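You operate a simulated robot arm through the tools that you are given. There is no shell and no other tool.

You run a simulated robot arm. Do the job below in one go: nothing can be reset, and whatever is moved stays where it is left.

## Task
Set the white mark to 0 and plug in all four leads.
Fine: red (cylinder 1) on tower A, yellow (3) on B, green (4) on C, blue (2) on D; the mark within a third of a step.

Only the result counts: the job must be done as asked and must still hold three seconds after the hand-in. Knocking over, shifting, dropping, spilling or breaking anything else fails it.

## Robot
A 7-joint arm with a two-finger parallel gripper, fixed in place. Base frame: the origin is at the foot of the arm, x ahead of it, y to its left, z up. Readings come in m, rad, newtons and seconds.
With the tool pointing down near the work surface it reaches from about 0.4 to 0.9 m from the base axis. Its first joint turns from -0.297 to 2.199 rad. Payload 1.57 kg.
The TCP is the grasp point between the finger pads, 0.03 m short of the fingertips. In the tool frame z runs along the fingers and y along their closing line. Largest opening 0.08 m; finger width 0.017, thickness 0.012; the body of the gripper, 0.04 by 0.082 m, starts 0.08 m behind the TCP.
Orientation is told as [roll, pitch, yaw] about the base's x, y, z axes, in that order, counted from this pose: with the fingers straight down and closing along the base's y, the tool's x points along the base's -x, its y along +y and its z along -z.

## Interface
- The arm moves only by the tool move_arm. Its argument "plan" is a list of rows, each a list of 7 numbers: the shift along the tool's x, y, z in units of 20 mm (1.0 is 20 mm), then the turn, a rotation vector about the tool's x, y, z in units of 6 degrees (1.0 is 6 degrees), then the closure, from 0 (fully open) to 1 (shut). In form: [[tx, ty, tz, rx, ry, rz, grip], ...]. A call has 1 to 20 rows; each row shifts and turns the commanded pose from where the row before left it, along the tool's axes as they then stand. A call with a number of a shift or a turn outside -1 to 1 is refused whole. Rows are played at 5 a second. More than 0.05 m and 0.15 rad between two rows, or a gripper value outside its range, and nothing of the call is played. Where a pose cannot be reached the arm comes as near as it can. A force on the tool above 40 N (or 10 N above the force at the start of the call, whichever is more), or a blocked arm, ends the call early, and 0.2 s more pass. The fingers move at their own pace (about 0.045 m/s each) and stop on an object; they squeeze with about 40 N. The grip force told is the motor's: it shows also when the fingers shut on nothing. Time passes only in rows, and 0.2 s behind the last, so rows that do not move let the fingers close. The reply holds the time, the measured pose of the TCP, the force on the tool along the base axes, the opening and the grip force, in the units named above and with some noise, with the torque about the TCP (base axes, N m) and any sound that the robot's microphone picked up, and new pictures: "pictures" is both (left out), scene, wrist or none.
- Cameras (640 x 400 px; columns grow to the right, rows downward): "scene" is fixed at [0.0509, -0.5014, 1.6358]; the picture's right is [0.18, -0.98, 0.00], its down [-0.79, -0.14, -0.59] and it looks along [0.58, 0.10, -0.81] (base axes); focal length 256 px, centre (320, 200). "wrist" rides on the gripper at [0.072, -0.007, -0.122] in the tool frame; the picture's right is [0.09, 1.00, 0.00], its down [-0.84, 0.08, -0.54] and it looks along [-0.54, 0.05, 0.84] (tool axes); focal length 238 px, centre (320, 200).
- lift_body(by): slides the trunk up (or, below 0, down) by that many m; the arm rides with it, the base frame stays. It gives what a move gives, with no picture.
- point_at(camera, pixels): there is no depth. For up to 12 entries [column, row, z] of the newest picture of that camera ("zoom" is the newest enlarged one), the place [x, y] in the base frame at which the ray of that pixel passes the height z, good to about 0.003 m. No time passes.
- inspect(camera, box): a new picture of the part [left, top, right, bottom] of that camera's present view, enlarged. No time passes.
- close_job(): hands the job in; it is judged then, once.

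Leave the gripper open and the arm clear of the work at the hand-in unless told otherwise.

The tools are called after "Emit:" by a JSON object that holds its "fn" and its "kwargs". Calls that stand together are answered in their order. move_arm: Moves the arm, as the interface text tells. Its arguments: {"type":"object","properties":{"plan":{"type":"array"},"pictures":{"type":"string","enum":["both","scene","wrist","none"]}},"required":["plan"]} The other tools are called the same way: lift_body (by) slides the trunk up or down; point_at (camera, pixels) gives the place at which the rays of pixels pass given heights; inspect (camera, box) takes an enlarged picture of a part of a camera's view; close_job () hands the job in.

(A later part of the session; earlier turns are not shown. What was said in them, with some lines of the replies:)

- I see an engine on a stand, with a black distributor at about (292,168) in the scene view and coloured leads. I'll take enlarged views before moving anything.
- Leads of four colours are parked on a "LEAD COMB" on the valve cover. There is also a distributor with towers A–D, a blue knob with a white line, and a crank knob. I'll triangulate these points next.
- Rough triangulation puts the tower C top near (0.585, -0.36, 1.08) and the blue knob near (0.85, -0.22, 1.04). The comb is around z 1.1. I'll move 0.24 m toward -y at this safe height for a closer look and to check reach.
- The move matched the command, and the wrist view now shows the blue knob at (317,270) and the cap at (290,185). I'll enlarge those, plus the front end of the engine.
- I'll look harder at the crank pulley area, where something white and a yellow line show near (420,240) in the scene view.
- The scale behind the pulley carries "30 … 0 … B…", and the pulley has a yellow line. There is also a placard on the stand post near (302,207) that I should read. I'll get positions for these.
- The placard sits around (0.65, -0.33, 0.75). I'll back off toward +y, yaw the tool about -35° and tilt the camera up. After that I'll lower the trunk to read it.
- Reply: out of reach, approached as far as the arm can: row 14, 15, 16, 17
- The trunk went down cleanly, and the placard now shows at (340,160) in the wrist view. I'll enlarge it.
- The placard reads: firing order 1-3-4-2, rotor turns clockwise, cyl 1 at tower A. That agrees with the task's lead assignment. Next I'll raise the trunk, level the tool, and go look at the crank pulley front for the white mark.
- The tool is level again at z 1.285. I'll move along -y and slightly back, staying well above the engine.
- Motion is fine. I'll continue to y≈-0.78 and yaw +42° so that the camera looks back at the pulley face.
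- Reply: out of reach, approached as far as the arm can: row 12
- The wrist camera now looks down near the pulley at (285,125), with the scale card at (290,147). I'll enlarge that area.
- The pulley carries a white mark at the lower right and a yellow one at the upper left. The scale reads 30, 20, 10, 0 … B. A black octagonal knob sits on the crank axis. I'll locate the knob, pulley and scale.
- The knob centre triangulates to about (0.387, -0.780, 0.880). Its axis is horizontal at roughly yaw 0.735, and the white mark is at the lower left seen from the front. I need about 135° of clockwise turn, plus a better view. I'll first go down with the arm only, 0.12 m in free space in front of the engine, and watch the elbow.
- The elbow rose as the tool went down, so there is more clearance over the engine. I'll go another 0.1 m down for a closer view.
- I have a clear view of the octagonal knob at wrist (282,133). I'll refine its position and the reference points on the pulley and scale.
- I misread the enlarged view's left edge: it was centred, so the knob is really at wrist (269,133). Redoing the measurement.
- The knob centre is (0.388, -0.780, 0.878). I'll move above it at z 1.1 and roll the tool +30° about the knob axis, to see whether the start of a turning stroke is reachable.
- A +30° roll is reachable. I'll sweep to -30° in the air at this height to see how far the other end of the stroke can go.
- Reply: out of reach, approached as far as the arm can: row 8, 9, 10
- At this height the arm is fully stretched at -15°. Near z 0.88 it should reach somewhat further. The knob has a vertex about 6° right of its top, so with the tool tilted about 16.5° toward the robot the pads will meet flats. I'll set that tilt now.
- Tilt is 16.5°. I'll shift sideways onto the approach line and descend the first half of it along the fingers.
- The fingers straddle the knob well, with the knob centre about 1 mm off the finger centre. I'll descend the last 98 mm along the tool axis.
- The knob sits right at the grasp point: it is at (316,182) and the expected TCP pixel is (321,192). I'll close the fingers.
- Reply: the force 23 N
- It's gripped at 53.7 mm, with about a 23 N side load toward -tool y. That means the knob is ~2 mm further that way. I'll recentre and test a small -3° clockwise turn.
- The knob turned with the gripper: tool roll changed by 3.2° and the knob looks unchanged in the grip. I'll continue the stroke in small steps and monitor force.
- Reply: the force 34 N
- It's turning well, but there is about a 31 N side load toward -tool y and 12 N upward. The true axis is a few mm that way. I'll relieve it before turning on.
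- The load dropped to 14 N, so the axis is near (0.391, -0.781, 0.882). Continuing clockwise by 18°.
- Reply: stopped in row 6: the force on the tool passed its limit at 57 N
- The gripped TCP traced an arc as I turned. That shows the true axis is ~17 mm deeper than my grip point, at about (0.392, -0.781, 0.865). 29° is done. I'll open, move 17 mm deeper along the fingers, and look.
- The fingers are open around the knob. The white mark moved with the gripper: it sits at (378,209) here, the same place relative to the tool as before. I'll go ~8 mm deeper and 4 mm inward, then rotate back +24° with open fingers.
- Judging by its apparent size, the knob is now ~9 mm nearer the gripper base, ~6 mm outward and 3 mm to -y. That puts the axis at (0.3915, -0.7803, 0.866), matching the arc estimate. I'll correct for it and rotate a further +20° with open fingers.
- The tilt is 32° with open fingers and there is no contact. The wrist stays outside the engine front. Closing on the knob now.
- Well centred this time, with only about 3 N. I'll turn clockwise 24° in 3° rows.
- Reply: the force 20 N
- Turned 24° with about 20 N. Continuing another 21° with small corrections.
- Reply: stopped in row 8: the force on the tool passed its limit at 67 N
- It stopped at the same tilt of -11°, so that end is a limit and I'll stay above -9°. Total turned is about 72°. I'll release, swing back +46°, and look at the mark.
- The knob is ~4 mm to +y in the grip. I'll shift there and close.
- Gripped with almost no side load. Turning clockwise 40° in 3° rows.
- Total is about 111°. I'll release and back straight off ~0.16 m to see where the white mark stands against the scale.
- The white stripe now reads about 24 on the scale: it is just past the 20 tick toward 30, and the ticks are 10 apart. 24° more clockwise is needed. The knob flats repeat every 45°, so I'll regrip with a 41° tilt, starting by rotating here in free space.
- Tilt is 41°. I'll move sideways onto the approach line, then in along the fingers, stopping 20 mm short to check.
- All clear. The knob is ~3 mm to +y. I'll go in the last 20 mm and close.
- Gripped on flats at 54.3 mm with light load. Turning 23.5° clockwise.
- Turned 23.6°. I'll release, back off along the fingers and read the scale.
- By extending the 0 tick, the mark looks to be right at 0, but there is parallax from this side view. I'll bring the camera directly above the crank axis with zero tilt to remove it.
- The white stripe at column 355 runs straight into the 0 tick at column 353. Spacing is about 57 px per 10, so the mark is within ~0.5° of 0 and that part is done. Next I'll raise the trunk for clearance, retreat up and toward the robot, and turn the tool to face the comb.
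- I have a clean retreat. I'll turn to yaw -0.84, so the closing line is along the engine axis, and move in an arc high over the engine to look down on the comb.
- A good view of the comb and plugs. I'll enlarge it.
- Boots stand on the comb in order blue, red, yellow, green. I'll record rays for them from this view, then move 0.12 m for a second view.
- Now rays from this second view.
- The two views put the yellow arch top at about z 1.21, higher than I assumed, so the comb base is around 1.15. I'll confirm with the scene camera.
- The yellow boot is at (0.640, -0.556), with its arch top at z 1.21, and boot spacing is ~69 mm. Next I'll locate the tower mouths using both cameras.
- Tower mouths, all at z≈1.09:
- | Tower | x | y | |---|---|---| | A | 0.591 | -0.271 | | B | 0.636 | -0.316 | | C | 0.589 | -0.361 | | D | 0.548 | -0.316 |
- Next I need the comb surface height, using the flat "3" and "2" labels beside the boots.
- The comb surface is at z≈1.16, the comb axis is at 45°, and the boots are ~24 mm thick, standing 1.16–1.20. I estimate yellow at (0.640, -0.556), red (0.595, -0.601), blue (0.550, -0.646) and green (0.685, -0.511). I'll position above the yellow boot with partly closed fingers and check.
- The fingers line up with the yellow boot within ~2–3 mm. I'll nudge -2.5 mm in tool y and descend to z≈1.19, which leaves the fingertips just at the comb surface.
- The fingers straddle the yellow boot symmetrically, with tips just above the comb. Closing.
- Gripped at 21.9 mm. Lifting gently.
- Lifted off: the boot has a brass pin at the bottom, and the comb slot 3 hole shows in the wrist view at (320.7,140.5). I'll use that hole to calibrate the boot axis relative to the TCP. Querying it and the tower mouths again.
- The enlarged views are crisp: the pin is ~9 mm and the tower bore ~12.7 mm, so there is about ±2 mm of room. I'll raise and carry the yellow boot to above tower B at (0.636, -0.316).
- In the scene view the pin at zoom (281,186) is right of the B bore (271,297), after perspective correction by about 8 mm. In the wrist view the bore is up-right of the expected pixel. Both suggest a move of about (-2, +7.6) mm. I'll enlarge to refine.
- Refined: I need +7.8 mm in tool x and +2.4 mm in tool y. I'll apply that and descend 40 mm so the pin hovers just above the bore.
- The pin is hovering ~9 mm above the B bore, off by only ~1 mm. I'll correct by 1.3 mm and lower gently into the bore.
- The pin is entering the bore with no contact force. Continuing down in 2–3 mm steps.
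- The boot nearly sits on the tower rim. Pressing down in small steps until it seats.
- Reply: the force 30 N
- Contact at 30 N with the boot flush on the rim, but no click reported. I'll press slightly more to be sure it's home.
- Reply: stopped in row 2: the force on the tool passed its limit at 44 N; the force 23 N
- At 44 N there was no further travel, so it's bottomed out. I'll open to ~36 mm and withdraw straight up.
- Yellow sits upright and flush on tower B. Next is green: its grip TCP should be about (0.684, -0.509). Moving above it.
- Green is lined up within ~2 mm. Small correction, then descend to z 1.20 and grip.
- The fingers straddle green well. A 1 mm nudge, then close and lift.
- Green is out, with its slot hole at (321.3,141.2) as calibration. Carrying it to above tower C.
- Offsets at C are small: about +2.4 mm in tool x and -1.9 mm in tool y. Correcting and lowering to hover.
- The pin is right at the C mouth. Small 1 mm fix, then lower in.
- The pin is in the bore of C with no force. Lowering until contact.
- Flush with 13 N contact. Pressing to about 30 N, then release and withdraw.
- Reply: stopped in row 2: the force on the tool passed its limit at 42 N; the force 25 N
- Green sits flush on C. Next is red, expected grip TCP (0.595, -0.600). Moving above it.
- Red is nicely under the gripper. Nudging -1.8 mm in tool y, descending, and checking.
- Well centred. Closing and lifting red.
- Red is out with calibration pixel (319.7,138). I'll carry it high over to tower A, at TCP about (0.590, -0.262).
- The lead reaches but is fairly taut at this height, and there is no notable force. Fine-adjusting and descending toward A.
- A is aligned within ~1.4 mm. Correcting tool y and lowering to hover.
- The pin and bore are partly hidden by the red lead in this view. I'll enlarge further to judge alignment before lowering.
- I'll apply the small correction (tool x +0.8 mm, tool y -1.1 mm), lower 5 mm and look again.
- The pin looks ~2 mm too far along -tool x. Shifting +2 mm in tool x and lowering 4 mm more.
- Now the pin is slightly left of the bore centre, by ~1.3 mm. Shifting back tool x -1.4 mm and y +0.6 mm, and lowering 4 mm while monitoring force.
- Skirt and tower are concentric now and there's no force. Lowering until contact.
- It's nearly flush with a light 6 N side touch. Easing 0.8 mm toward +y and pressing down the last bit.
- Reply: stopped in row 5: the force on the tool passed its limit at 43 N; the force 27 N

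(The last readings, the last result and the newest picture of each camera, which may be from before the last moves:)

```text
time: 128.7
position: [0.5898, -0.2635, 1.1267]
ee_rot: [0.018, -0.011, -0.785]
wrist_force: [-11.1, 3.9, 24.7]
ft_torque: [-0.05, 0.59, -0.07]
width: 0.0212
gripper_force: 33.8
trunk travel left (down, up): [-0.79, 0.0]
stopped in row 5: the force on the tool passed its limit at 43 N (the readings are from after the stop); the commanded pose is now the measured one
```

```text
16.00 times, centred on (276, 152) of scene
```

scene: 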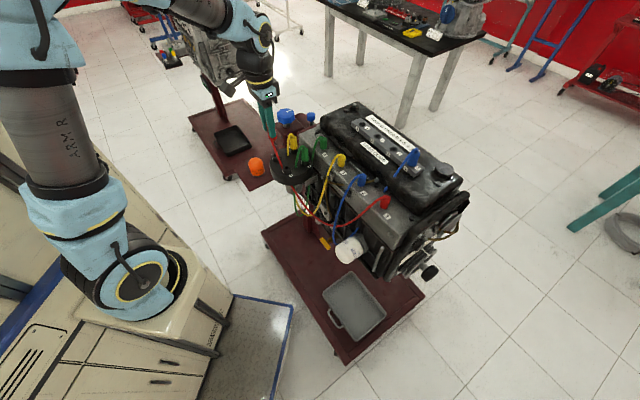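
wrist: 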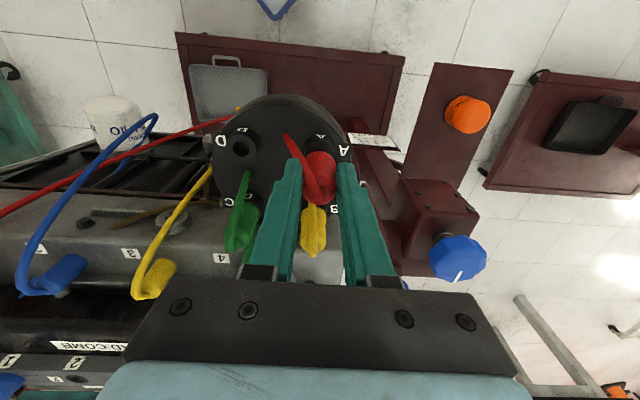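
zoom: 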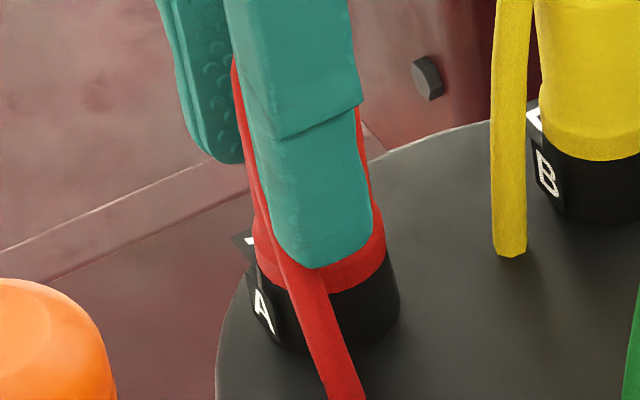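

Seated at z 1.1267, the same height as the other two. I'll release and withdraw.

Emit:
{"fn": "move_arm", "kwargs": {"plan": [[0, 0, -0.1, 0, 0, 0, 1], [0, 0, 0, 0, 0, 0, 0.55], [0, 0, 0, 0, 0, 0, 0.55], [0, 0, -0.5, 0, 0, 0, 0.55], [0, 0, -1, 0, 0, 0, 0.55], [0, 0, -1, 0, 0, 0, 0.55], [0, 0, -1, 0, 0, 0, 0.55], [0, 0, -1, 0, 0, 0, 0.55], [0, 0, -1, 0, 0, 0, 0.55], [0, 0, -1, 0, 0, 0, 0.55], [0, 0, -1, 0, 0, 0, 0.55], [0, 0, -1, 0, 0, 0, 0.55]]}}

Emit:
{"fn": "inspect", "kwargs": {"camera": "scene", "box": [250, 130, 330, 180]}}

Emit:
{"fn": "inspect", "kwargs": {"camera": "scene", "box": [256, 140, 296, 165]}}

```text
time: 131.3
position: [0.5878, -0.2633, 1.296]
ee_rot: [0.016, -0.01, -0.785]
wrist_force: [1.1, -0.2, 0.0]
ft_torque: [-0.01, 0.01, 0.0]
width: 0.0361
gripper_force: 0.0
trunk travel left (down, up): [-0.79, 0.0]
```

scene: 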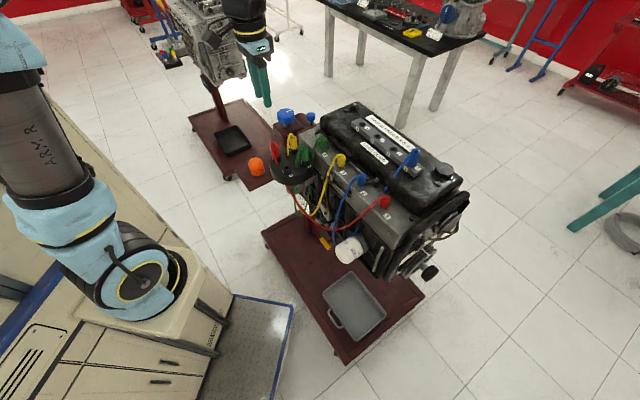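
wrist: 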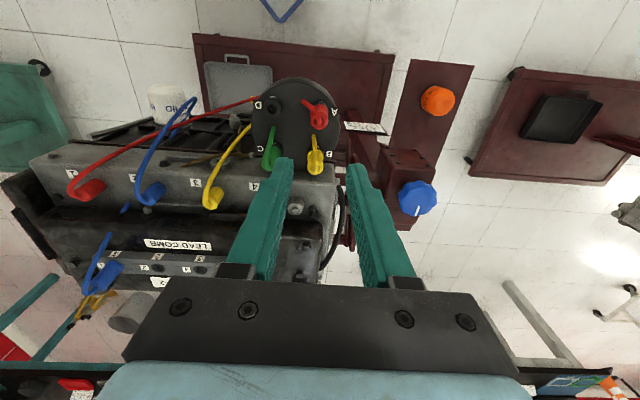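

```text
8.00 times, centred on (290, 155) of scene
```

zoom: 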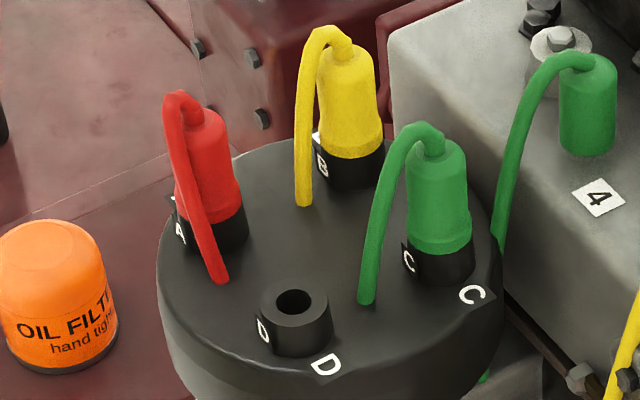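

```text
16.00 times, centred on (276, 152) of scene
```

zoom: 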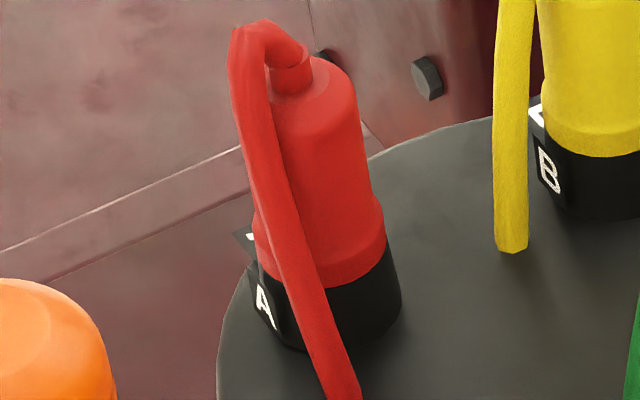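

Red sits flush on A. The last one is blue, expected grip TCP (0.548, -0.648). Moving above it.

Emit:
{"fn": "move_arm", "kwargs": {"plan": [[-0.762, -0.938, 0, 0, 0, 0, 0.35], [-0.762, -0.938, 0, 0, 0, 0, 0.35], [-0.762, -0.938, 0, 0, 0, 0, 0.35], [-0.762, -0.938, 0, 0, 0, 0, 0.35], [-0.762, -0.938, 0, 0, 0, 0, 0.35], [-0.762, -0.938, 0, 0, 0, 0, 0.35], [-0.762, -0.938, 0, 0, 0, 0, 0.35], [-0.762, -0.938, 0, 0, 0, 0, 0.35], [-0.762, -0.938, 0, 0, 0, 0, 0.35], [-0.762, -0.938, 0, 0, 0, 0, 0.35], [-0.762, -0.938, 0, 0, 0, 0, 0.35], [-0.762, -0.938, 0, 0, 0, 0, 0.35], [-0.762, -0.938, 0, 0, 0, 0, 0.35], [-0.762, -0.938, 0, 0, 0, 0, 0.35], [-0.762, -0.938, 0, 0, 0, 0, 0.35], [-0.762, -0.938, 0, 0, 0, 0, 0.35], [0, 0, 0, 0, 0, 0, 0.35]]}}

Emit:
{"fn": "inspect", "kwargs": {"camera": "wrist", "box": [240, 100, 400, 200]}}

```text
time: 134.9
position: [0.547, -0.6496, 1.2934]
ee_rot: [0.017, -0.008, -0.785]
wrist_force: [-0.2, 0.0, -0.2]
ft_torque: [0.0, 0.05, 0.01]
width: 0.052
gripper_force: 0.1
trunk travel left (down, up): [-0.79, 0.0]
```

scene: 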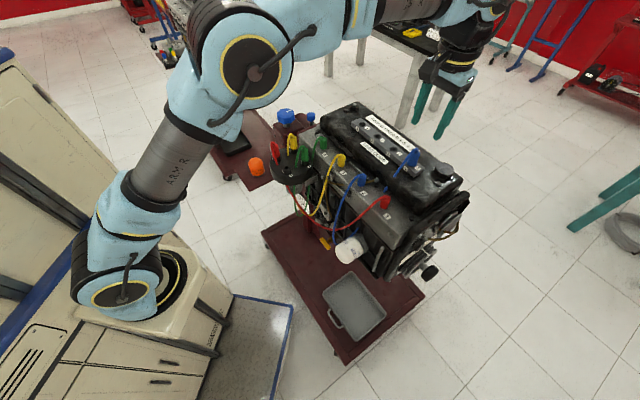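
wrist: 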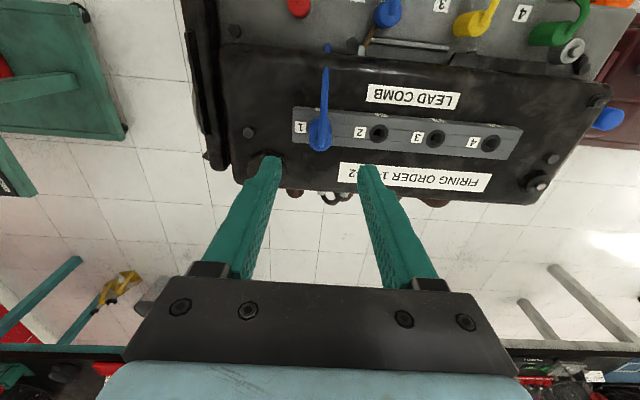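

```text
4.00 times, centred on (320, 150) of wrist
```

zoom: 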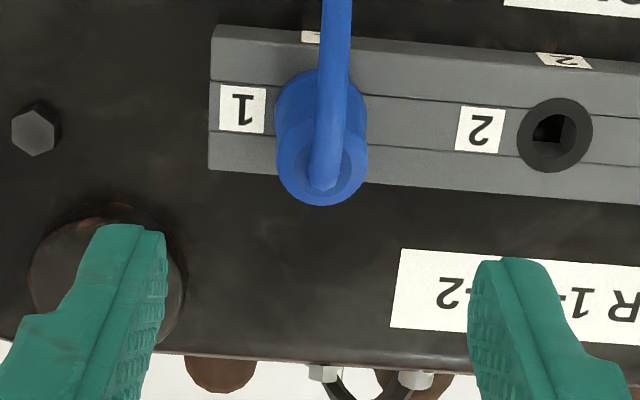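

Blue is ~3 mm to +y of the grip centre. The left finger passes near the round oil cap at zoom (110,265), so I'll check where that is first.

Emit:
{"fn": "point_at", "kwargs": {"camera": "wrist", "pixels": [[268, 165, 1.12], [268, 165, 1.15], [286, 168, 1.15], [320, 128, 1.165]]}}

Emit:
{"fn": "point_at", "kwargs": {"camera": "scene", "pixels": [[446, 168, 1.12], [446, 168, 1.15], [446, 168, 1.18]]}}

Emit:
{"fn": "inspect", "kwargs": {"camera": "scene", "box": [390, 120, 470, 190]}}

```text
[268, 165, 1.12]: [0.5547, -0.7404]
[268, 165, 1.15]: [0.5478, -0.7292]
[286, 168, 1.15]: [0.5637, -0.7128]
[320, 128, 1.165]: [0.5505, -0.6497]
```

```text
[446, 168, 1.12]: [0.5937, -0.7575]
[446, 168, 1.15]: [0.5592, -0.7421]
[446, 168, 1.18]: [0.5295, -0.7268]
```

```text
5.71 times, centred on (430, 155) of scene
```

zoom: 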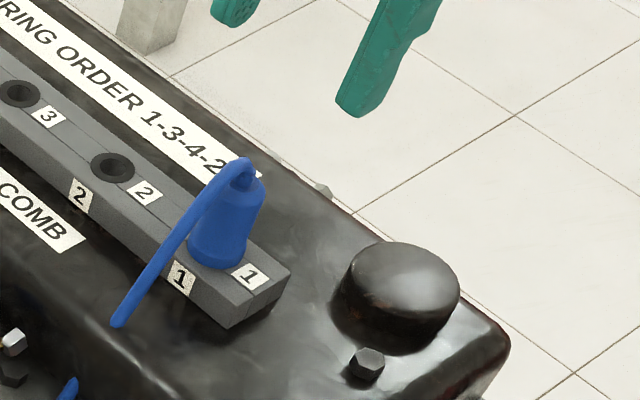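

The oil cap is ~65 mm from the finger path, so it's clear. Correcting, descending and checking.

Emit:
{"fn": "move_arm", "kwargs": {"plan": [[0.05, 0.1, 1, 0, 0, 0, 0.35], [0, 0, 1, 0, 0, 0, 0.35], [0, 0, 1, 0, 0, 0, 0.35], [0, 0, 1, 0, 0, 0, 0.35], [0, 0, 0.65, 0, 0, 0, 0.35], [0, 0, 0, 0, 0, 0, 0.35]], "pictures": "wrist"}}

Emit:
{"fn": "inspect", "kwargs": {"camera": "wrist", "box": [220, 120, 420, 245]}}

Emit:
{"fn": "inspect", "kwargs": {"camera": "scene", "box": [370, 110, 450, 170]}}

```text
time: 136.3
position: [0.5503, -0.6469, 1.2018]
ee_rot: [0.016, -0.01, -0.785]
wrist_force: [-0.4, -0.6, 0.6]
ft_torque: [0.03, 0.0, 0.02]
width: 0.052
gripper_force: 0.0
trunk travel left (down, up): [-0.79, 0.0]
```

wrist: 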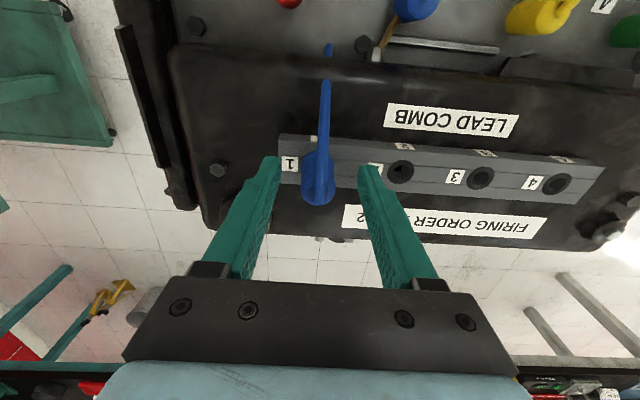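

```text
3.20 times, centred on (320, 182) of wrist
```

zoom: 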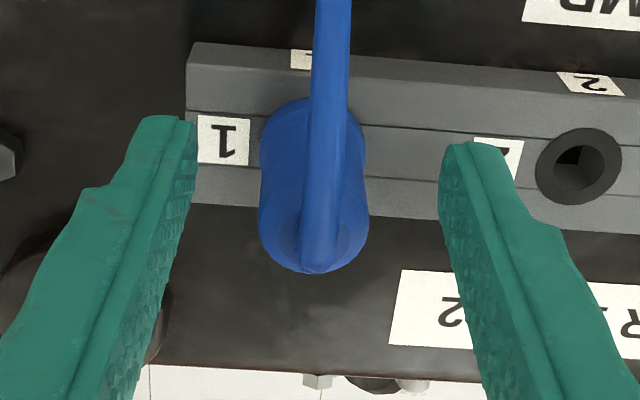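

```text
6.67 times, centred on (410, 140) of scene
```

zoom: 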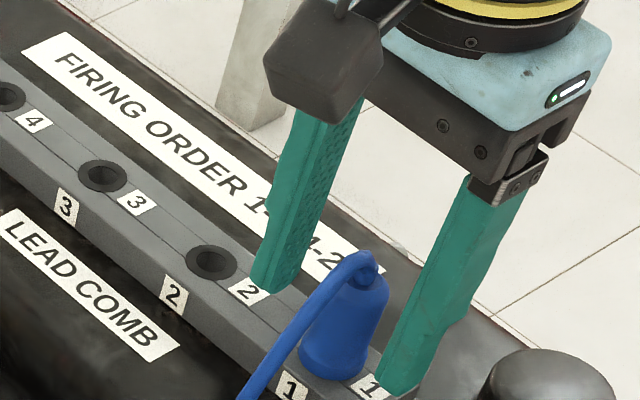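

Well centred. Closing on blue and lifting.

Emit:
{"fn": "move_arm", "kwargs": {"plan": [[0, -0.03, 0, 0, 0, 0, 1], [0, 0, 0, 0, 0, 0, 1], [0, 0, 0, 0, 0, 0, 1], [0, 0, 0, 0, 0, 0, 1]], "pictures": "none"}}

Emit:
{"fn": "move_arm", "kwargs": {"plan": [[0, 0, -0.25, 0, 0, 0, 1], [0, 0, -0.25, 0, 0, 0, 1], [0, 0, -0.5, 0, 0, 0, 1], [0, 0, -0.5, 0, 0, 0, 1], [0, 0, -0.5, 0, 0, 0, 1], [0, 0, -1, 0, 0, 0, 1], [0, 0, 0, 0, 0, 0, 1]]}}

Emit:
{"fn": "inspect", "kwargs": {"camera": "wrist", "box": [296, 120, 344, 150]}}

Emit:
{"fn": "inspect", "kwargs": {"camera": "scene", "box": [370, 100, 450, 160]}}

```text
time: 137.3
position: [0.5475, -0.6471, 1.2024]
ee_rot: [0.016, -0.008, -0.787]
wrist_force: [-2.1, -3.0, 0.2]
ft_torque: [-0.19, 0.14, 0.0]
width: 0.0218
gripper_force: 33.8
trunk travel left (down, up): [-0.79, 0.0]
```

```text
time: 138.9
position: [0.547, -0.6467, 1.2618]
ee_rot: [0.016, -0.009, -0.787]
wrist_force: [-0.5, -0.5, 0.3]
ft_torque: [0.02, 0.0, 0.02]
width: 0.0213
gripper_force: 34.9
trunk travel left (down, up): [-0.79, 0.0]
```

scene: 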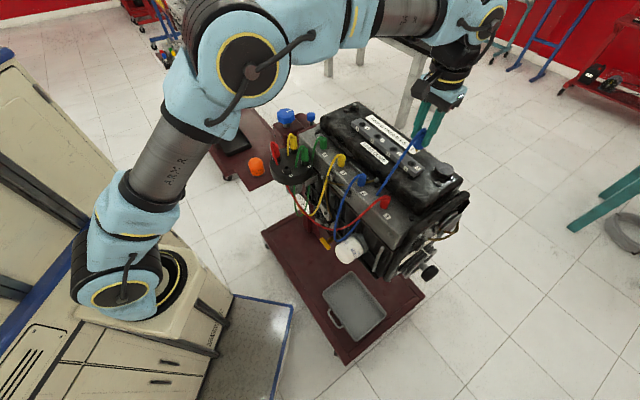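
wrist: 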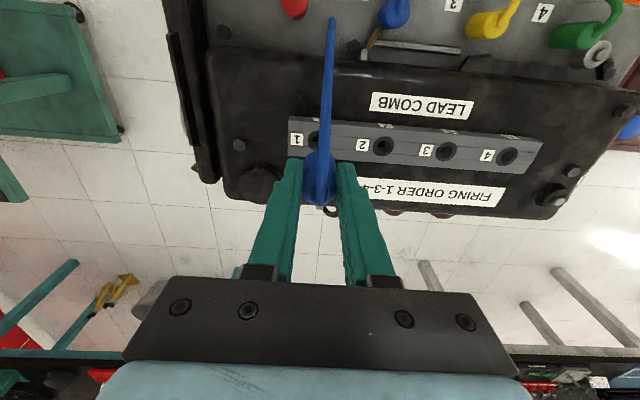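

```text
13.33 times, centred on (320, 135) of wrist
```

zoom: 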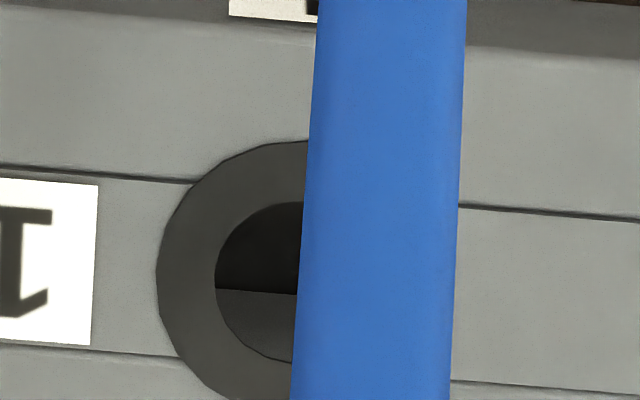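

```text
6.67 times, centred on (410, 130) of scene
```

zoom: 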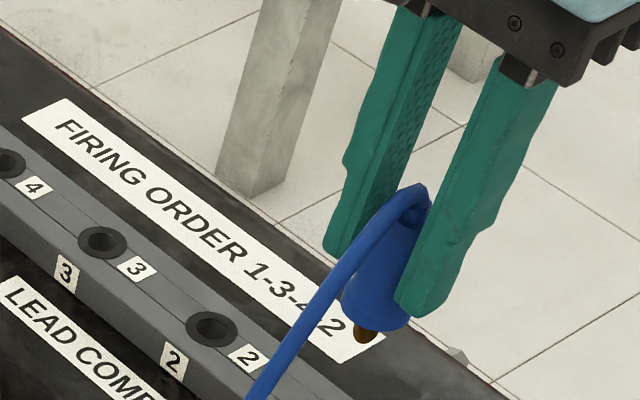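

Blue is out, calibration pixel (318.4,141.2). Carrying it to above tower D, at TCP about (0.544, -0.306).

Emit:
{"fn": "move_arm", "kwargs": {"plan": [[0, 0, -1, 0, 0, 0, 1], [0, 0, -1, 0, 0, 0, 1], [0.935, 0.918, 0, 0, 0, 0, 1], [0.935, 0.918, 0, 0, 0, 0, 1], [0.935, 0.918, 0, 0, 0, 0, 1], [0.935, 0.918, 0, 0, 0, 0, 1], [0.935, 0.918, 0, 0, 0, 0, 1], [0.935, 0.918, 0, 0, 0, 0, 1], [0.935, 0.918, 0, 0, 0, 0, 1], [0.935, 0.918, 0, 0, 0, 0, 1], [0.935, 0.918, 0, 0, 0, 0, 1], [0.935, 0.918, 0, 0, 0, 0, 1], [0.935, 0.918, 0, 0, 0, 0, 1], [0.935, 0.918, 0, 0, 0, 0, 1], [0.935, 0.918, 0, 0, 0, 0, 1], [0, 0, 0, 0, 0, 0, 1]], "pictures": "none"}}

```text
time: 142.3
position: [0.5442, -0.3056, 1.3029]
ee_rot: [0.017, -0.008, -0.785]
wrist_force: [-0.4, 0.1, -0.7]
ft_torque: [-0.02, -0.02, -0.01]
width: 0.0212
gripper_force: 34.6
trunk travel left (down, up): [-0.79, 0.0]
```

Exactly above D. Descending to z≈1.194 for the alignment check.

Emit:
{"fn": "move_arm", "kwargs": {"plan": [[0, 0, 0.9, 0, 0, 0, 1], [0, 0, 0.9, 0, 0, 0, 1], [0, 0, 0.9, 0, 0, 0, 1], [0, 0, 0.9, 0, 0, 0, 1], [0, 0, 0.9, 0, 0, 0, 1], [0, 0, 0.9, 0, 0, 0, 1], [0, 0, 0, 0, 0, 0, 1]]}}

Emit:
{"fn": "inspect", "kwargs": {"camera": "wrist", "box": [292, 115, 340, 145]}}

Emit:
{"fn": "inspect", "kwargs": {"camera": "scene", "box": [262, 145, 310, 175]}}

Emit:
{"fn": "inspect", "kwargs": {"camera": "wrist", "box": [220, 60, 420, 185]}}

```text
time: 143.9
position: [0.547, -0.3053, 1.1945]
ee_rot: [0.016, -0.009, -0.785]
wrist_force: [0.3, -0.4, -1.1]
ft_torque: [-0.01, -0.01, 0.0]
width: 0.0217
gripper_force: 35.0
trunk travel left (down, up): [-0.79, 0.0]
```

scene: 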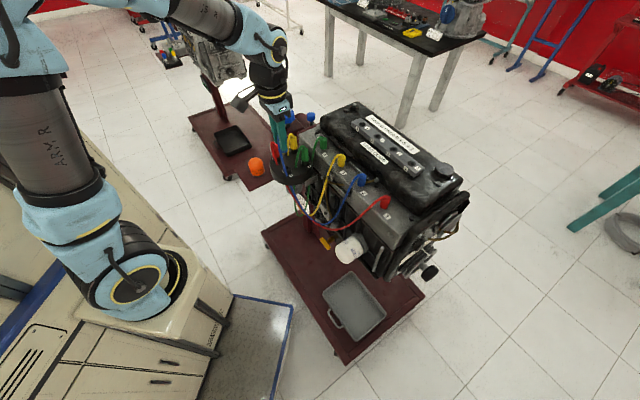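
wrist: 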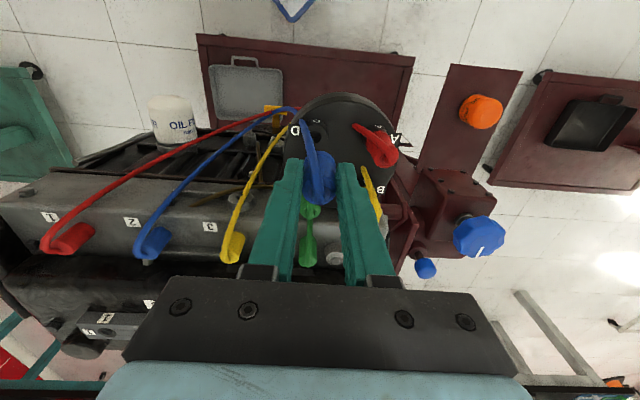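

```text
13.33 times, centred on (316, 130) of wrist
```

zoom: 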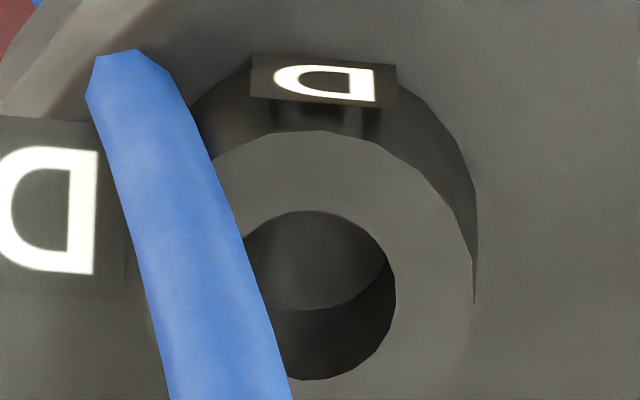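

```text
13.33 times, centred on (286, 160) of scene
```

zoom: 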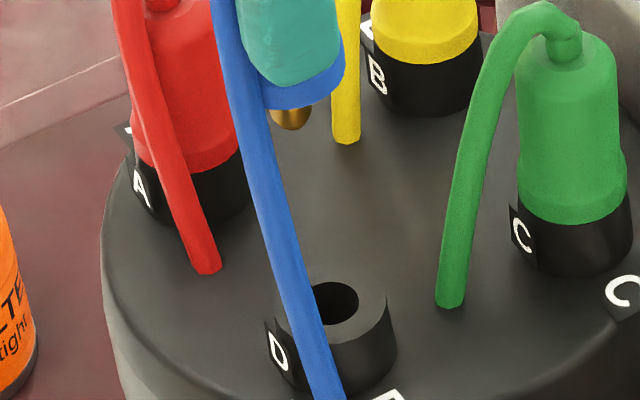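

```text
3.20 times, centred on (320, 122) of wrist
```

zoom: 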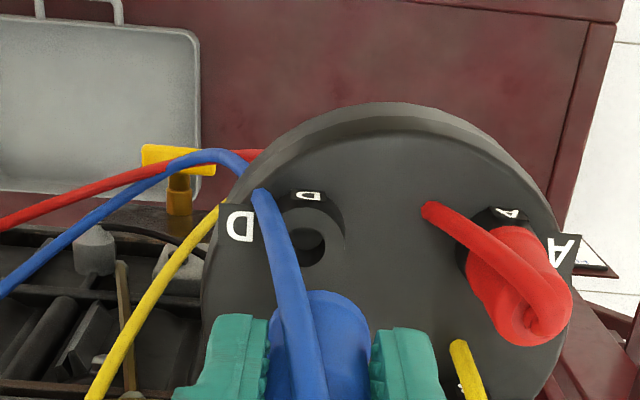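

At D the bore is ~3 mm to -tool y, while the tool x estimates disagree, between -0.6 and +2 mm. I'll move -2.8 mm in y and +0.6 mm in x, go to hover height and check.

Emit:
{"fn": "move_arm", "kwargs": {"plan": [[0.03, -0.14, 0, 0, 0, 0, 1], [0, 0, 0.75, 0, 0, 0, 1], [0, 0, 0.75, 0, 0, 0, 1], [0, 0, 0.7, 0, 0, 0, 1], [0, 0, 0, 0, 0, 0, 1]], "pictures": "wrist"}}

Emit:
{"fn": "inspect", "kwargs": {"camera": "scene", "box": [266, 152, 306, 177]}}

Emit:
{"fn": "inspect", "kwargs": {"camera": "wrist", "box": [270, 120, 370, 200]}}

```text
time: 145.1
position: [0.5457, -0.3061, 1.15]
ee_rot: [0.016, -0.008, -0.786]
wrist_force: [0.3, 0.7, -0.5]
ft_torque: [0.05, 0.0, 0.0]
width: 0.0215
gripper_force: 34.3
trunk travel left (down, up): [-0.79, 0.0]
```

wrist: 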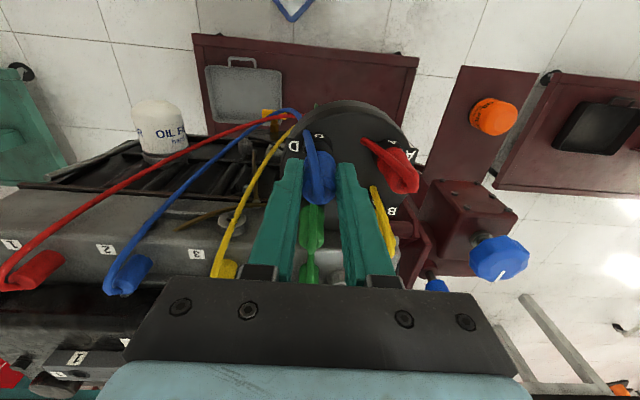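

```text
16.00 times, centred on (286, 164) of scene
```

zoom: 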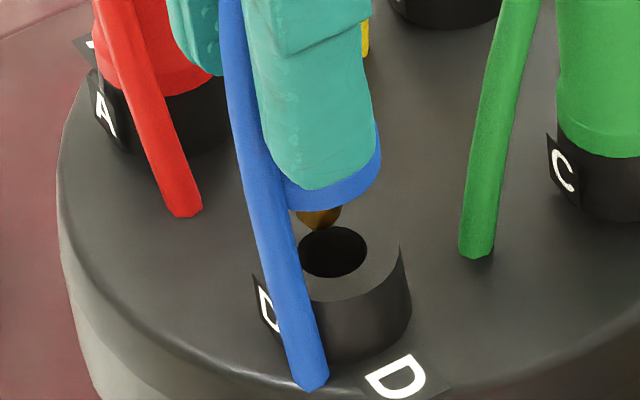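

```text
5.00 times, centred on (320, 160) of wrist
```

zoom: 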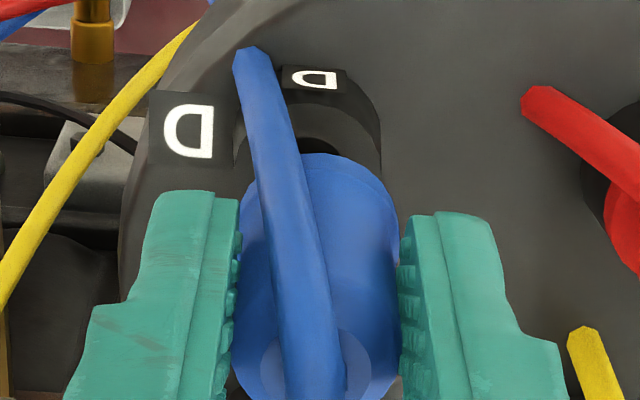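

At hover the pin is ~1.5 mm left of the bore. Correcting (tool x -1.2 mm, y -0.9 mm) and lowering 7 mm.

Emit:
{"fn": "move_arm", "kwargs": {"plan": [[-0.06, -0.045, 0, 0, 0, 0, 1], [0, 0, 0.12, 0, 0, 0, 1], [0, 0, 0.12, 0, 0, 0, 1], [0, 0, 0.12, 0, 0, 0, 1], [0, 0, 0, 0, 0, 0, 1]], "pictures": "none"}}

Emit:
{"fn": "inspect", "kwargs": {"camera": "scene", "box": [266, 152, 306, 177]}}

```text
time: 146.3
position: [0.5459, -0.3072, 1.1429]
ee_rot: [0.017, -0.009, -0.785]
wrist_force: [0.1, 0.2, 0.1]
ft_torque: [0.01, 0.0, -0.01]
width: 0.0212
gripper_force: 34.8
trunk travel left (down, up): [-0.79, 0.0]
```

```text
16.00 times, centred on (286, 164) of scene
```

zoom: 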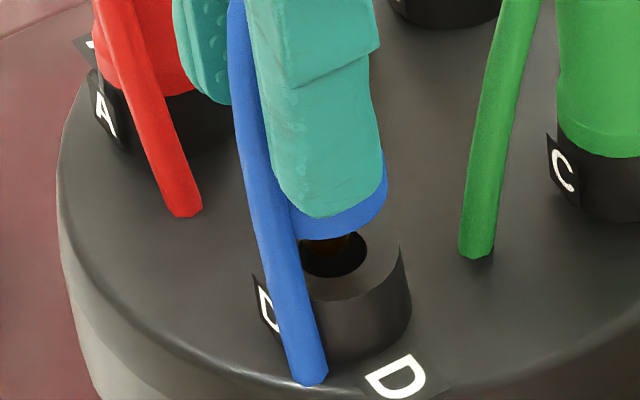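

The pin is at the mouth of D, within ~1 mm. Another -0.8 mm in tool x and lowering 7 mm.

Emit:
{"fn": "move_arm", "kwargs": {"plan": [[-0.04, 0, 0, 0, 0, 0, 1], [0, 0, 0.12, 0, 0, 0, 1], [0, 0, 0.12, 0, 0, 0, 1], [0, 0, 0.12, 0, 0, 0, 1], [0, 0, 0, 0, 0, 0, 1]], "pictures": "none"}}

Emit:
{"fn": "inspect", "kwargs": {"camera": "scene", "box": [266, 152, 306, 177]}}

```text
time: 147.5
position: [0.5457, -0.3088, 1.1364]
ee_rot: [0.016, -0.009, -0.785]
wrist_force: [0.5, -0.8, -0.3]
ft_torque: [0.04, -0.01, 0.01]
width: 0.0215
gripper_force: 34.2
trunk travel left (down, up): [-0.79, 0.0]
```

```text
16.00 times, centred on (286, 164) of scene
```

zoom: 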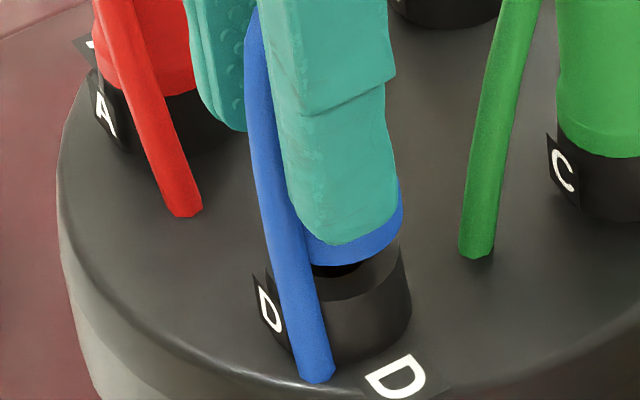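

The pin is in the bore and concentric, with no force. Lowering to contact.

Emit:
{"fn": "move_arm", "kwargs": {"plan": [[0, 0, 0.12, 0, 0, 0, 1], [0, 0, 0.12, 0, 0, 0, 1], [0, 0, 0.12, 0, 0, 0, 1], [0, 0, 0.1, 0, 0, 0, 1], [0, 0, 0, 0, 0, 0, 1]], "pictures": "none"}}

Emit:
{"fn": "inspect", "kwargs": {"camera": "scene", "box": [266, 152, 306, 177]}}

```text
time: 148.7
position: [0.544, -0.3077, 1.1273]
ee_rot: [0.015, -0.01, -0.785]
wrist_force: [-5.7, 6.5, 7.7]
ft_torque: [0.34, 0.37, 0.05]
width: 0.0212
gripper_force: 34.8
trunk travel left (down, up): [-0.79, 0.0]
```

```text
16.00 times, centred on (286, 164) of scene
```

zoom: 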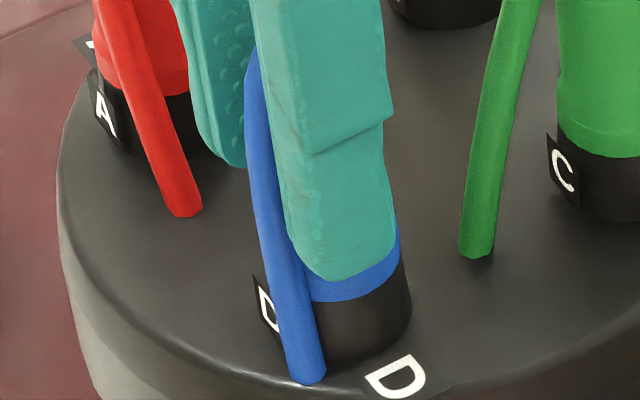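

Nearly home with a light side touch toward +tool x. Relieving 1 mm that way and pressing the last bit.

Emit:
{"fn": "move_arm", "kwargs": {"plan": [[0.05, 0, 0, 0, 0, 0, 1], [0, 0, 0.08, 0, 0, 0, 1], [0, 0, 0.08, 0, 0, 0, 1], [0, 0, 0, 0, 0, 0, 1]], "pictures": "none"}}

Emit:
{"fn": "inspect", "kwargs": {"camera": "scene", "box": [266, 152, 306, 177]}}

```text
time: 149.7
position: [0.5442, -0.3077, 1.126]
ee_rot: [0.018, -0.015, -0.785]
wrist_force: [-5.5, 1.8, 33.7]
ft_torque: [-0.22, 0.3, 0.04]
width: 0.0216
gripper_force: 34.6
trunk travel left (down, up): [-0.79, 0.0]
```

```text
16.00 times, centred on (286, 164) of scene
```

zoom: 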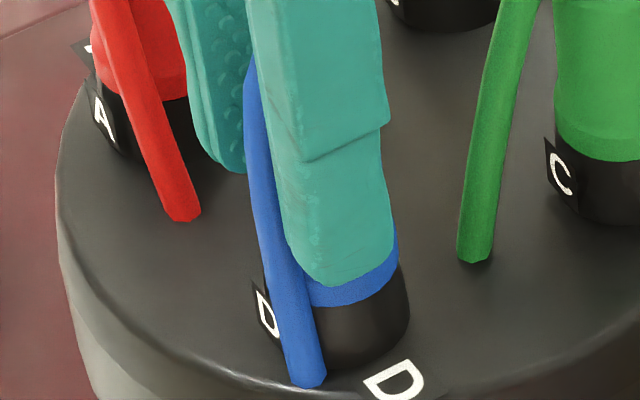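

Seated at z 1.126 with 34 N. Relieving the pressure, opening and withdrawing.

Emit:
{"fn": "move_arm", "kwargs": {"plan": [[0, 0, -0.15, 0, 0, 0, 1], [0, 0, 0, 0, 0, 0, 0.55], [0, 0, 0, 0, 0, 0, 0.55], [0, 0, -0.5, 0, 0, 0, 0.55], [0, 0, -1, 0, 0, 0, 0.55], [0, 0, -1, 0, 0, 0, 0.55], [0, 0, -1, 0, 0, 0, 0.55], [0, 0, -1, 0, 0, 0, 0.55], [0, 0, -1, 0, 0, 0, 0.55], [0, 0, -1, 0, 0, 0, 0.55], [0, 0, -1, 0, 0, 0, 0.3], [0, 0, -1, 0, 0, 0, 0]]}}

Emit:
{"fn": "inspect", "kwargs": {"camera": "scene", "box": [250, 130, 330, 180]}}

Emit:
{"fn": "inspect", "kwargs": {"camera": "scene", "box": [264, 140, 312, 170]}}

Emit:
{"fn": "inspect", "kwargs": {"camera": "wrist", "box": [220, 60, 420, 185]}}

Emit:
{"fn": "inspect", "kwargs": {"camera": "scene", "box": [395, 220, 445, 280]}}

```text
time: 152.3
position: [0.5426, -0.308, 1.2979]
ee_rot: [0.015, -0.009, -0.787]
wrist_force: [0.3, 0.3, 0.7]
ft_torque: [-0.03, -0.01, 0.0]
width: 0.0801
gripper_force: 0.0
trunk travel left (down, up): [-0.79, 0.0]
```

scene: 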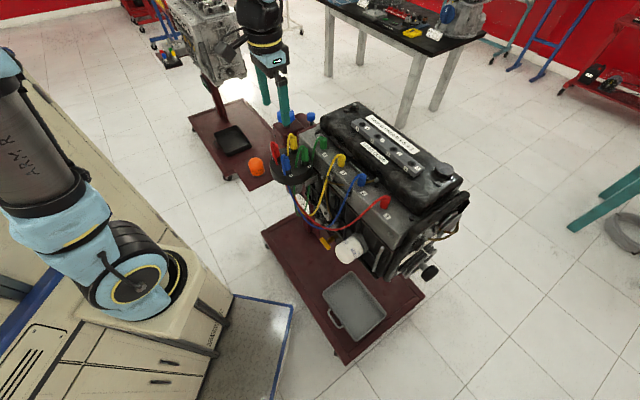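
wrist: 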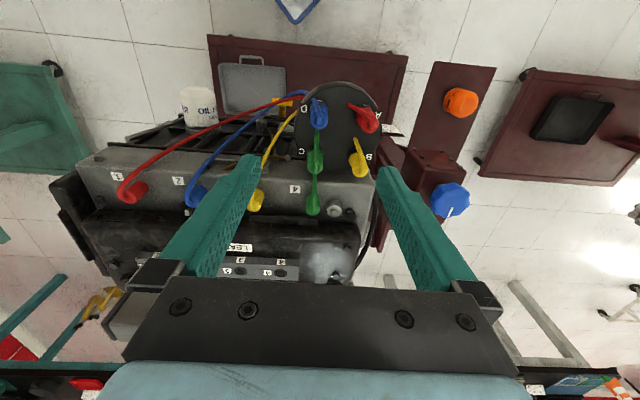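

```text
8.00 times, centred on (290, 155) of scene
```

zoom: 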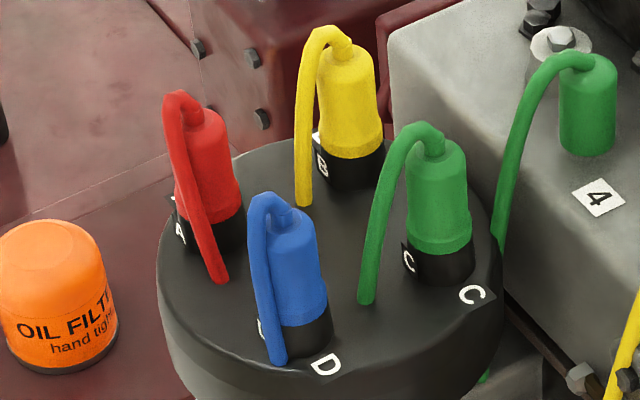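

```text
13.33 times, centred on (288, 155) of scene
```

zoom: 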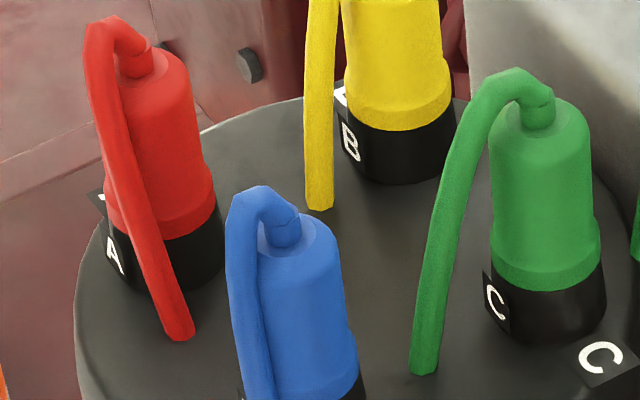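

```text
3.20 times, centred on (320, 122) of wrist
```

zoom: 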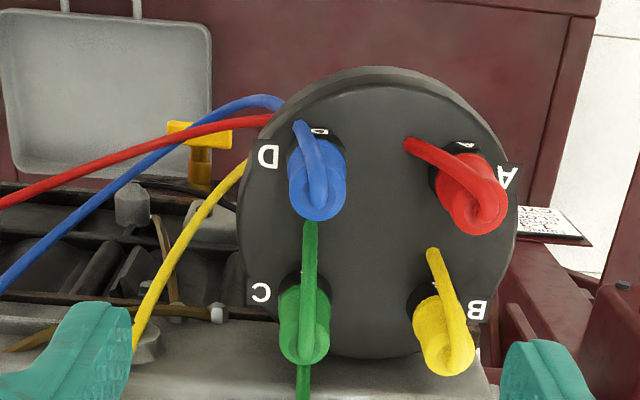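

```text
6.67 times, centred on (420, 250) of scene
```

zoom: 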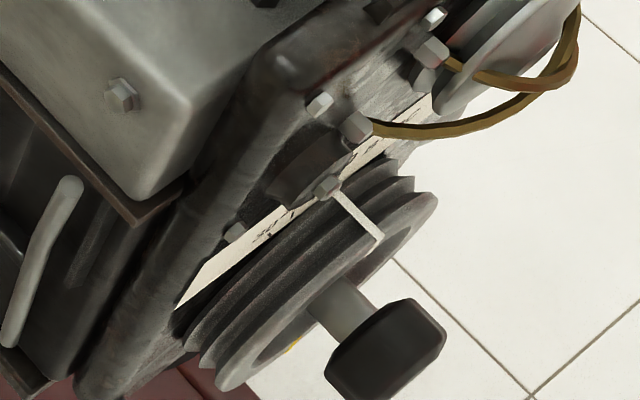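

All four leads are in place: red on A, yellow on B, green on C, blue on D, all upright and flush. The crank mark is unchanged. I'll retreat the arm clear toward its starting place with the gripper open.

Emit:
{"fn": "move_arm", "kwargs": {"plan": [[0.985, 0.43, -0.1, 0, 0, 0, 0], [0.985, 0.43, -0.1, 0, 0, 0, 0], [0.985, 0.43, -0.1, 0, 0, 0, 0], [0.985, 0.43, -0.1, 0, 0, 0, 0], [0.985, 0.43, -0.1, 0, 0, 0, 0], [0.985, 0.43, -0.1, 0, 0, 0, 0], [0.985, 0.43, -0.1, 0, 0, 0, 0], [0.985, 0.43, -0.1, 0, 0, 0, 0], [0.985, 0.43, -0.1, 0, 0, 0, 0], [0.985, 0.43, -0.1, 0, 0, 0, 0], [0.985, 0.43, -0.1, 0, 0, 0, 0], [0.985, 0.43, -0.1, 0, 0, 0, 0], [0.985, 0.43, -0.1, 0, 0, 0, 0], [0.985, 0.43, -0.1, 0, 0, 0, 0], [0, 0, 0, 0, 0, 0, 0], [0, 0, 0, 0, 0, 0, 0], [0, 0, 0, 0, 0, 0, 0]]}}

Emit:
{"fn": "inspect", "kwargs": {"camera": "scene", "box": [250, 130, 330, 180]}}

Emit:
{"fn": "inspect", "kwargs": {"camera": "scene", "box": [400, 225, 450, 260]}}

Emit:
{"fn": "inspect", "kwargs": {"camera": "scene", "box": [300, 130, 420, 230]}}

```text
time: 155.4
position: [0.4331, -0.0346, 1.3229]
ee_rot: [0.014, -0.007, -0.791]
wrist_force: [4.3, -30.4, 2.2]
ft_torque: [4.35, 0.76, 1.81]
width: 0.0801
gripper_force: 0.1
trunk travel left (down, up): [-0.79, 0.0]
stopped in row 15: the force on the tool passed its limit at 51 N (the readings are from after the stop); the commanded pose is now the measured one
```

scene: 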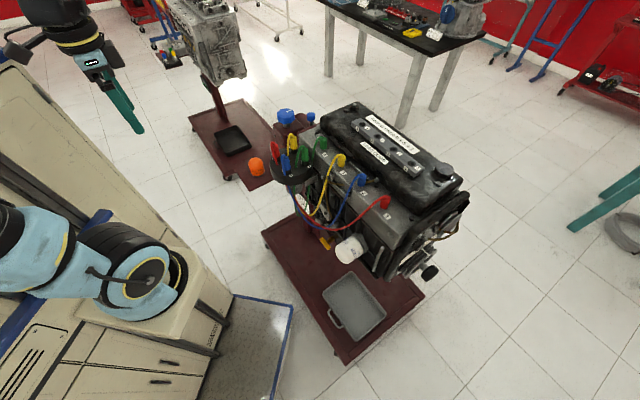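
wrist: 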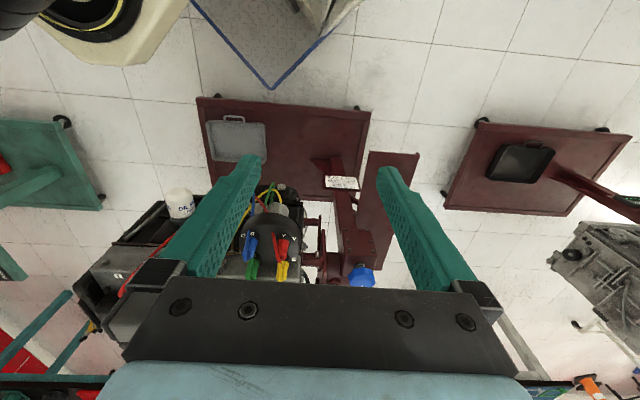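

```text
8.00 times, centred on (290, 155) of scene
```

zoom: 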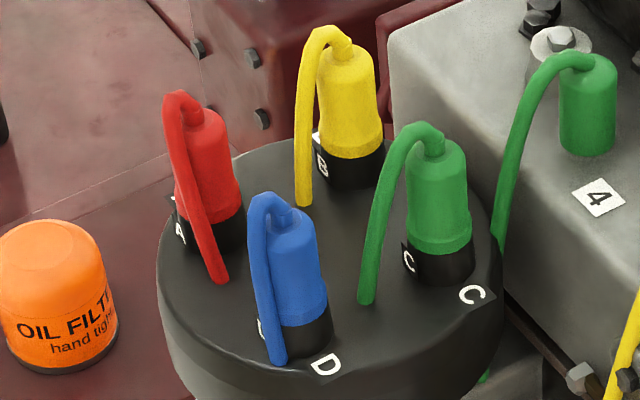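

```text
11.43 times, centred on (425, 242) of scene
```

zoom: 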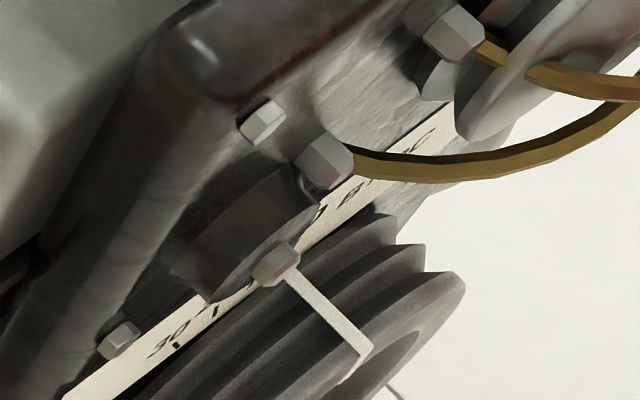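

```text
4.00 times, centred on (360, 180) of scene
```

zoom: 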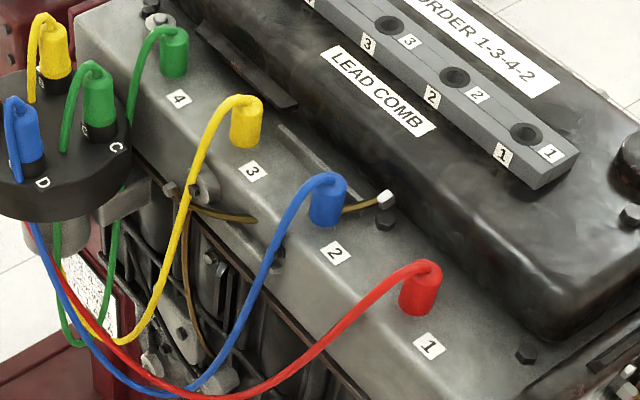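

Everything at the engine is right, and the mark is unchanged. But at the end of the retreat the tool touched something on its +y side, with a reading of about 30 N. I'll back off 80 mm the way I came and look.

Emit:
{"fn": "move_arm", "kwargs": {"plan": [[-0.8, -0.5, 0, 0, 0, 0, 0], [-0.8, -0.5, 0, 0, 0, 0, 0], [-0.8, -0.5, 0, 0, 0, 0, 0], [-0.8, -0.5, 0, 0, 0, 0, 0], [0, 0, 0, 0, 0, 0, 0]]}}

Emit:
{"fn": "inspect", "kwargs": {"camera": "scene", "box": [0, 0, 200, 125]}}

Emit:
{"fn": "inspect", "kwargs": {"camera": "wrist", "box": [180, 100, 380, 225]}}

```text
time: 156.6
position: [0.45, -0.1046, 1.3268]
ee_rot: [0.014, -0.011, -0.79]
wrist_force: [0.0, -0.1, -0.3]
ft_torque: [0.01, 0.04, -0.04]
width: 0.0801
gripper_force: 0.0
trunk travel left (down, up): [-0.79, 0.0]
```

scene: 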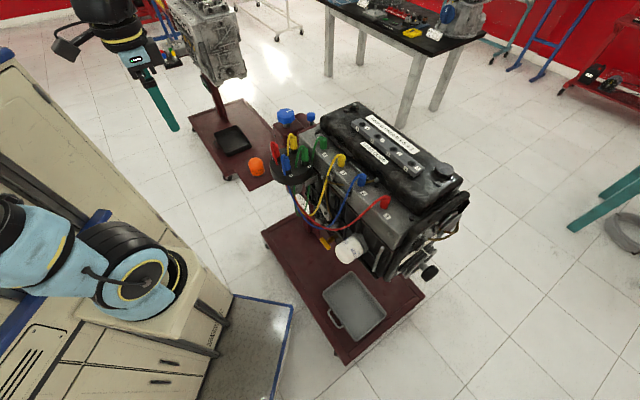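
wrist: 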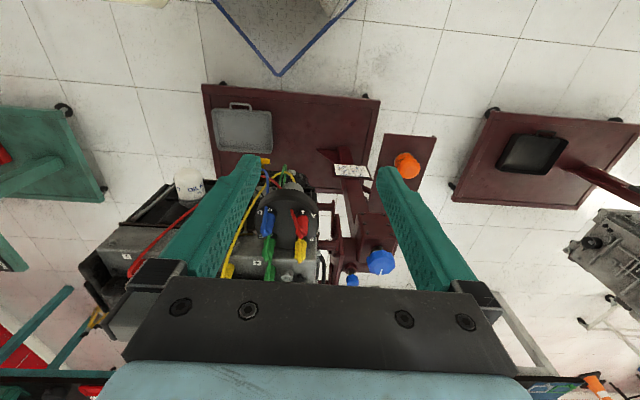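

```text
3.20 times, centred on (100, 62) of scene
```

zoom: 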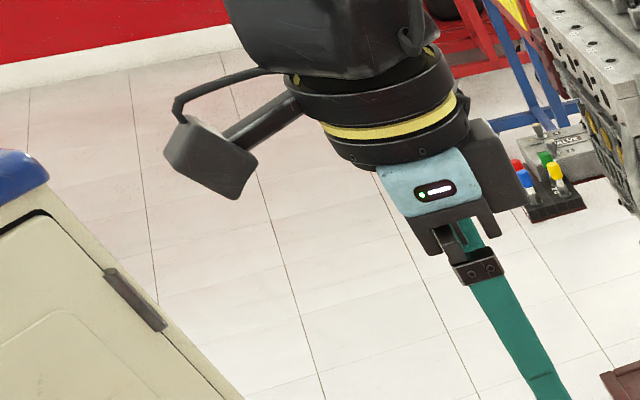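

```text
3.20 times, centred on (280, 162) of wrist
```

zoom: 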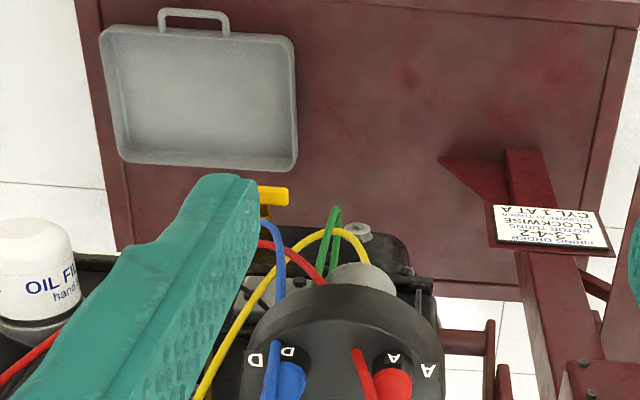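

The arm is now clear with no force, the gripper is open, and nothing at the cabinet or engine has moved compared with the first picture. The mark is at 0, with red on A, yellow on B, green on C and blue on D. Handing in.

Emit:
{"fn": "close_job", "kwargs": {}}

```text
The job is handed in.
```

The white mark is set to 0 and all four leads are plugged in. I've handed the job in, but the reply gave no verdict.

- **Mark:** the white stripe on the crank pulley lines up with the 0 tick to within about half a degree. I treated one scale step as 10°, so the limit is about 3°. It looked unchanged after the leads were fitted.
- **Leads:** red is on tower A, yellow on B, green on C and blue on D. Each was pressed until it bottomed out, and all four stand upright and flush. No click was reported for any of them.
- **Contact during the retreat:** after the leads were done, the tool touched something on its left side and the move stopped at 51 N. I couldn't tell what it hit, possibly the robot's own arm or the cabinet. I backed off about 70 mm, and nothing in the scene had visibly moved compared with the first picture.
- **Lead pressing:** pressing a lead home made the distributor cap shift slightly. After red (tower A) I saw it return once released, and it looked normal in the final views.

The arm was left clear of the engine with the gripper open.
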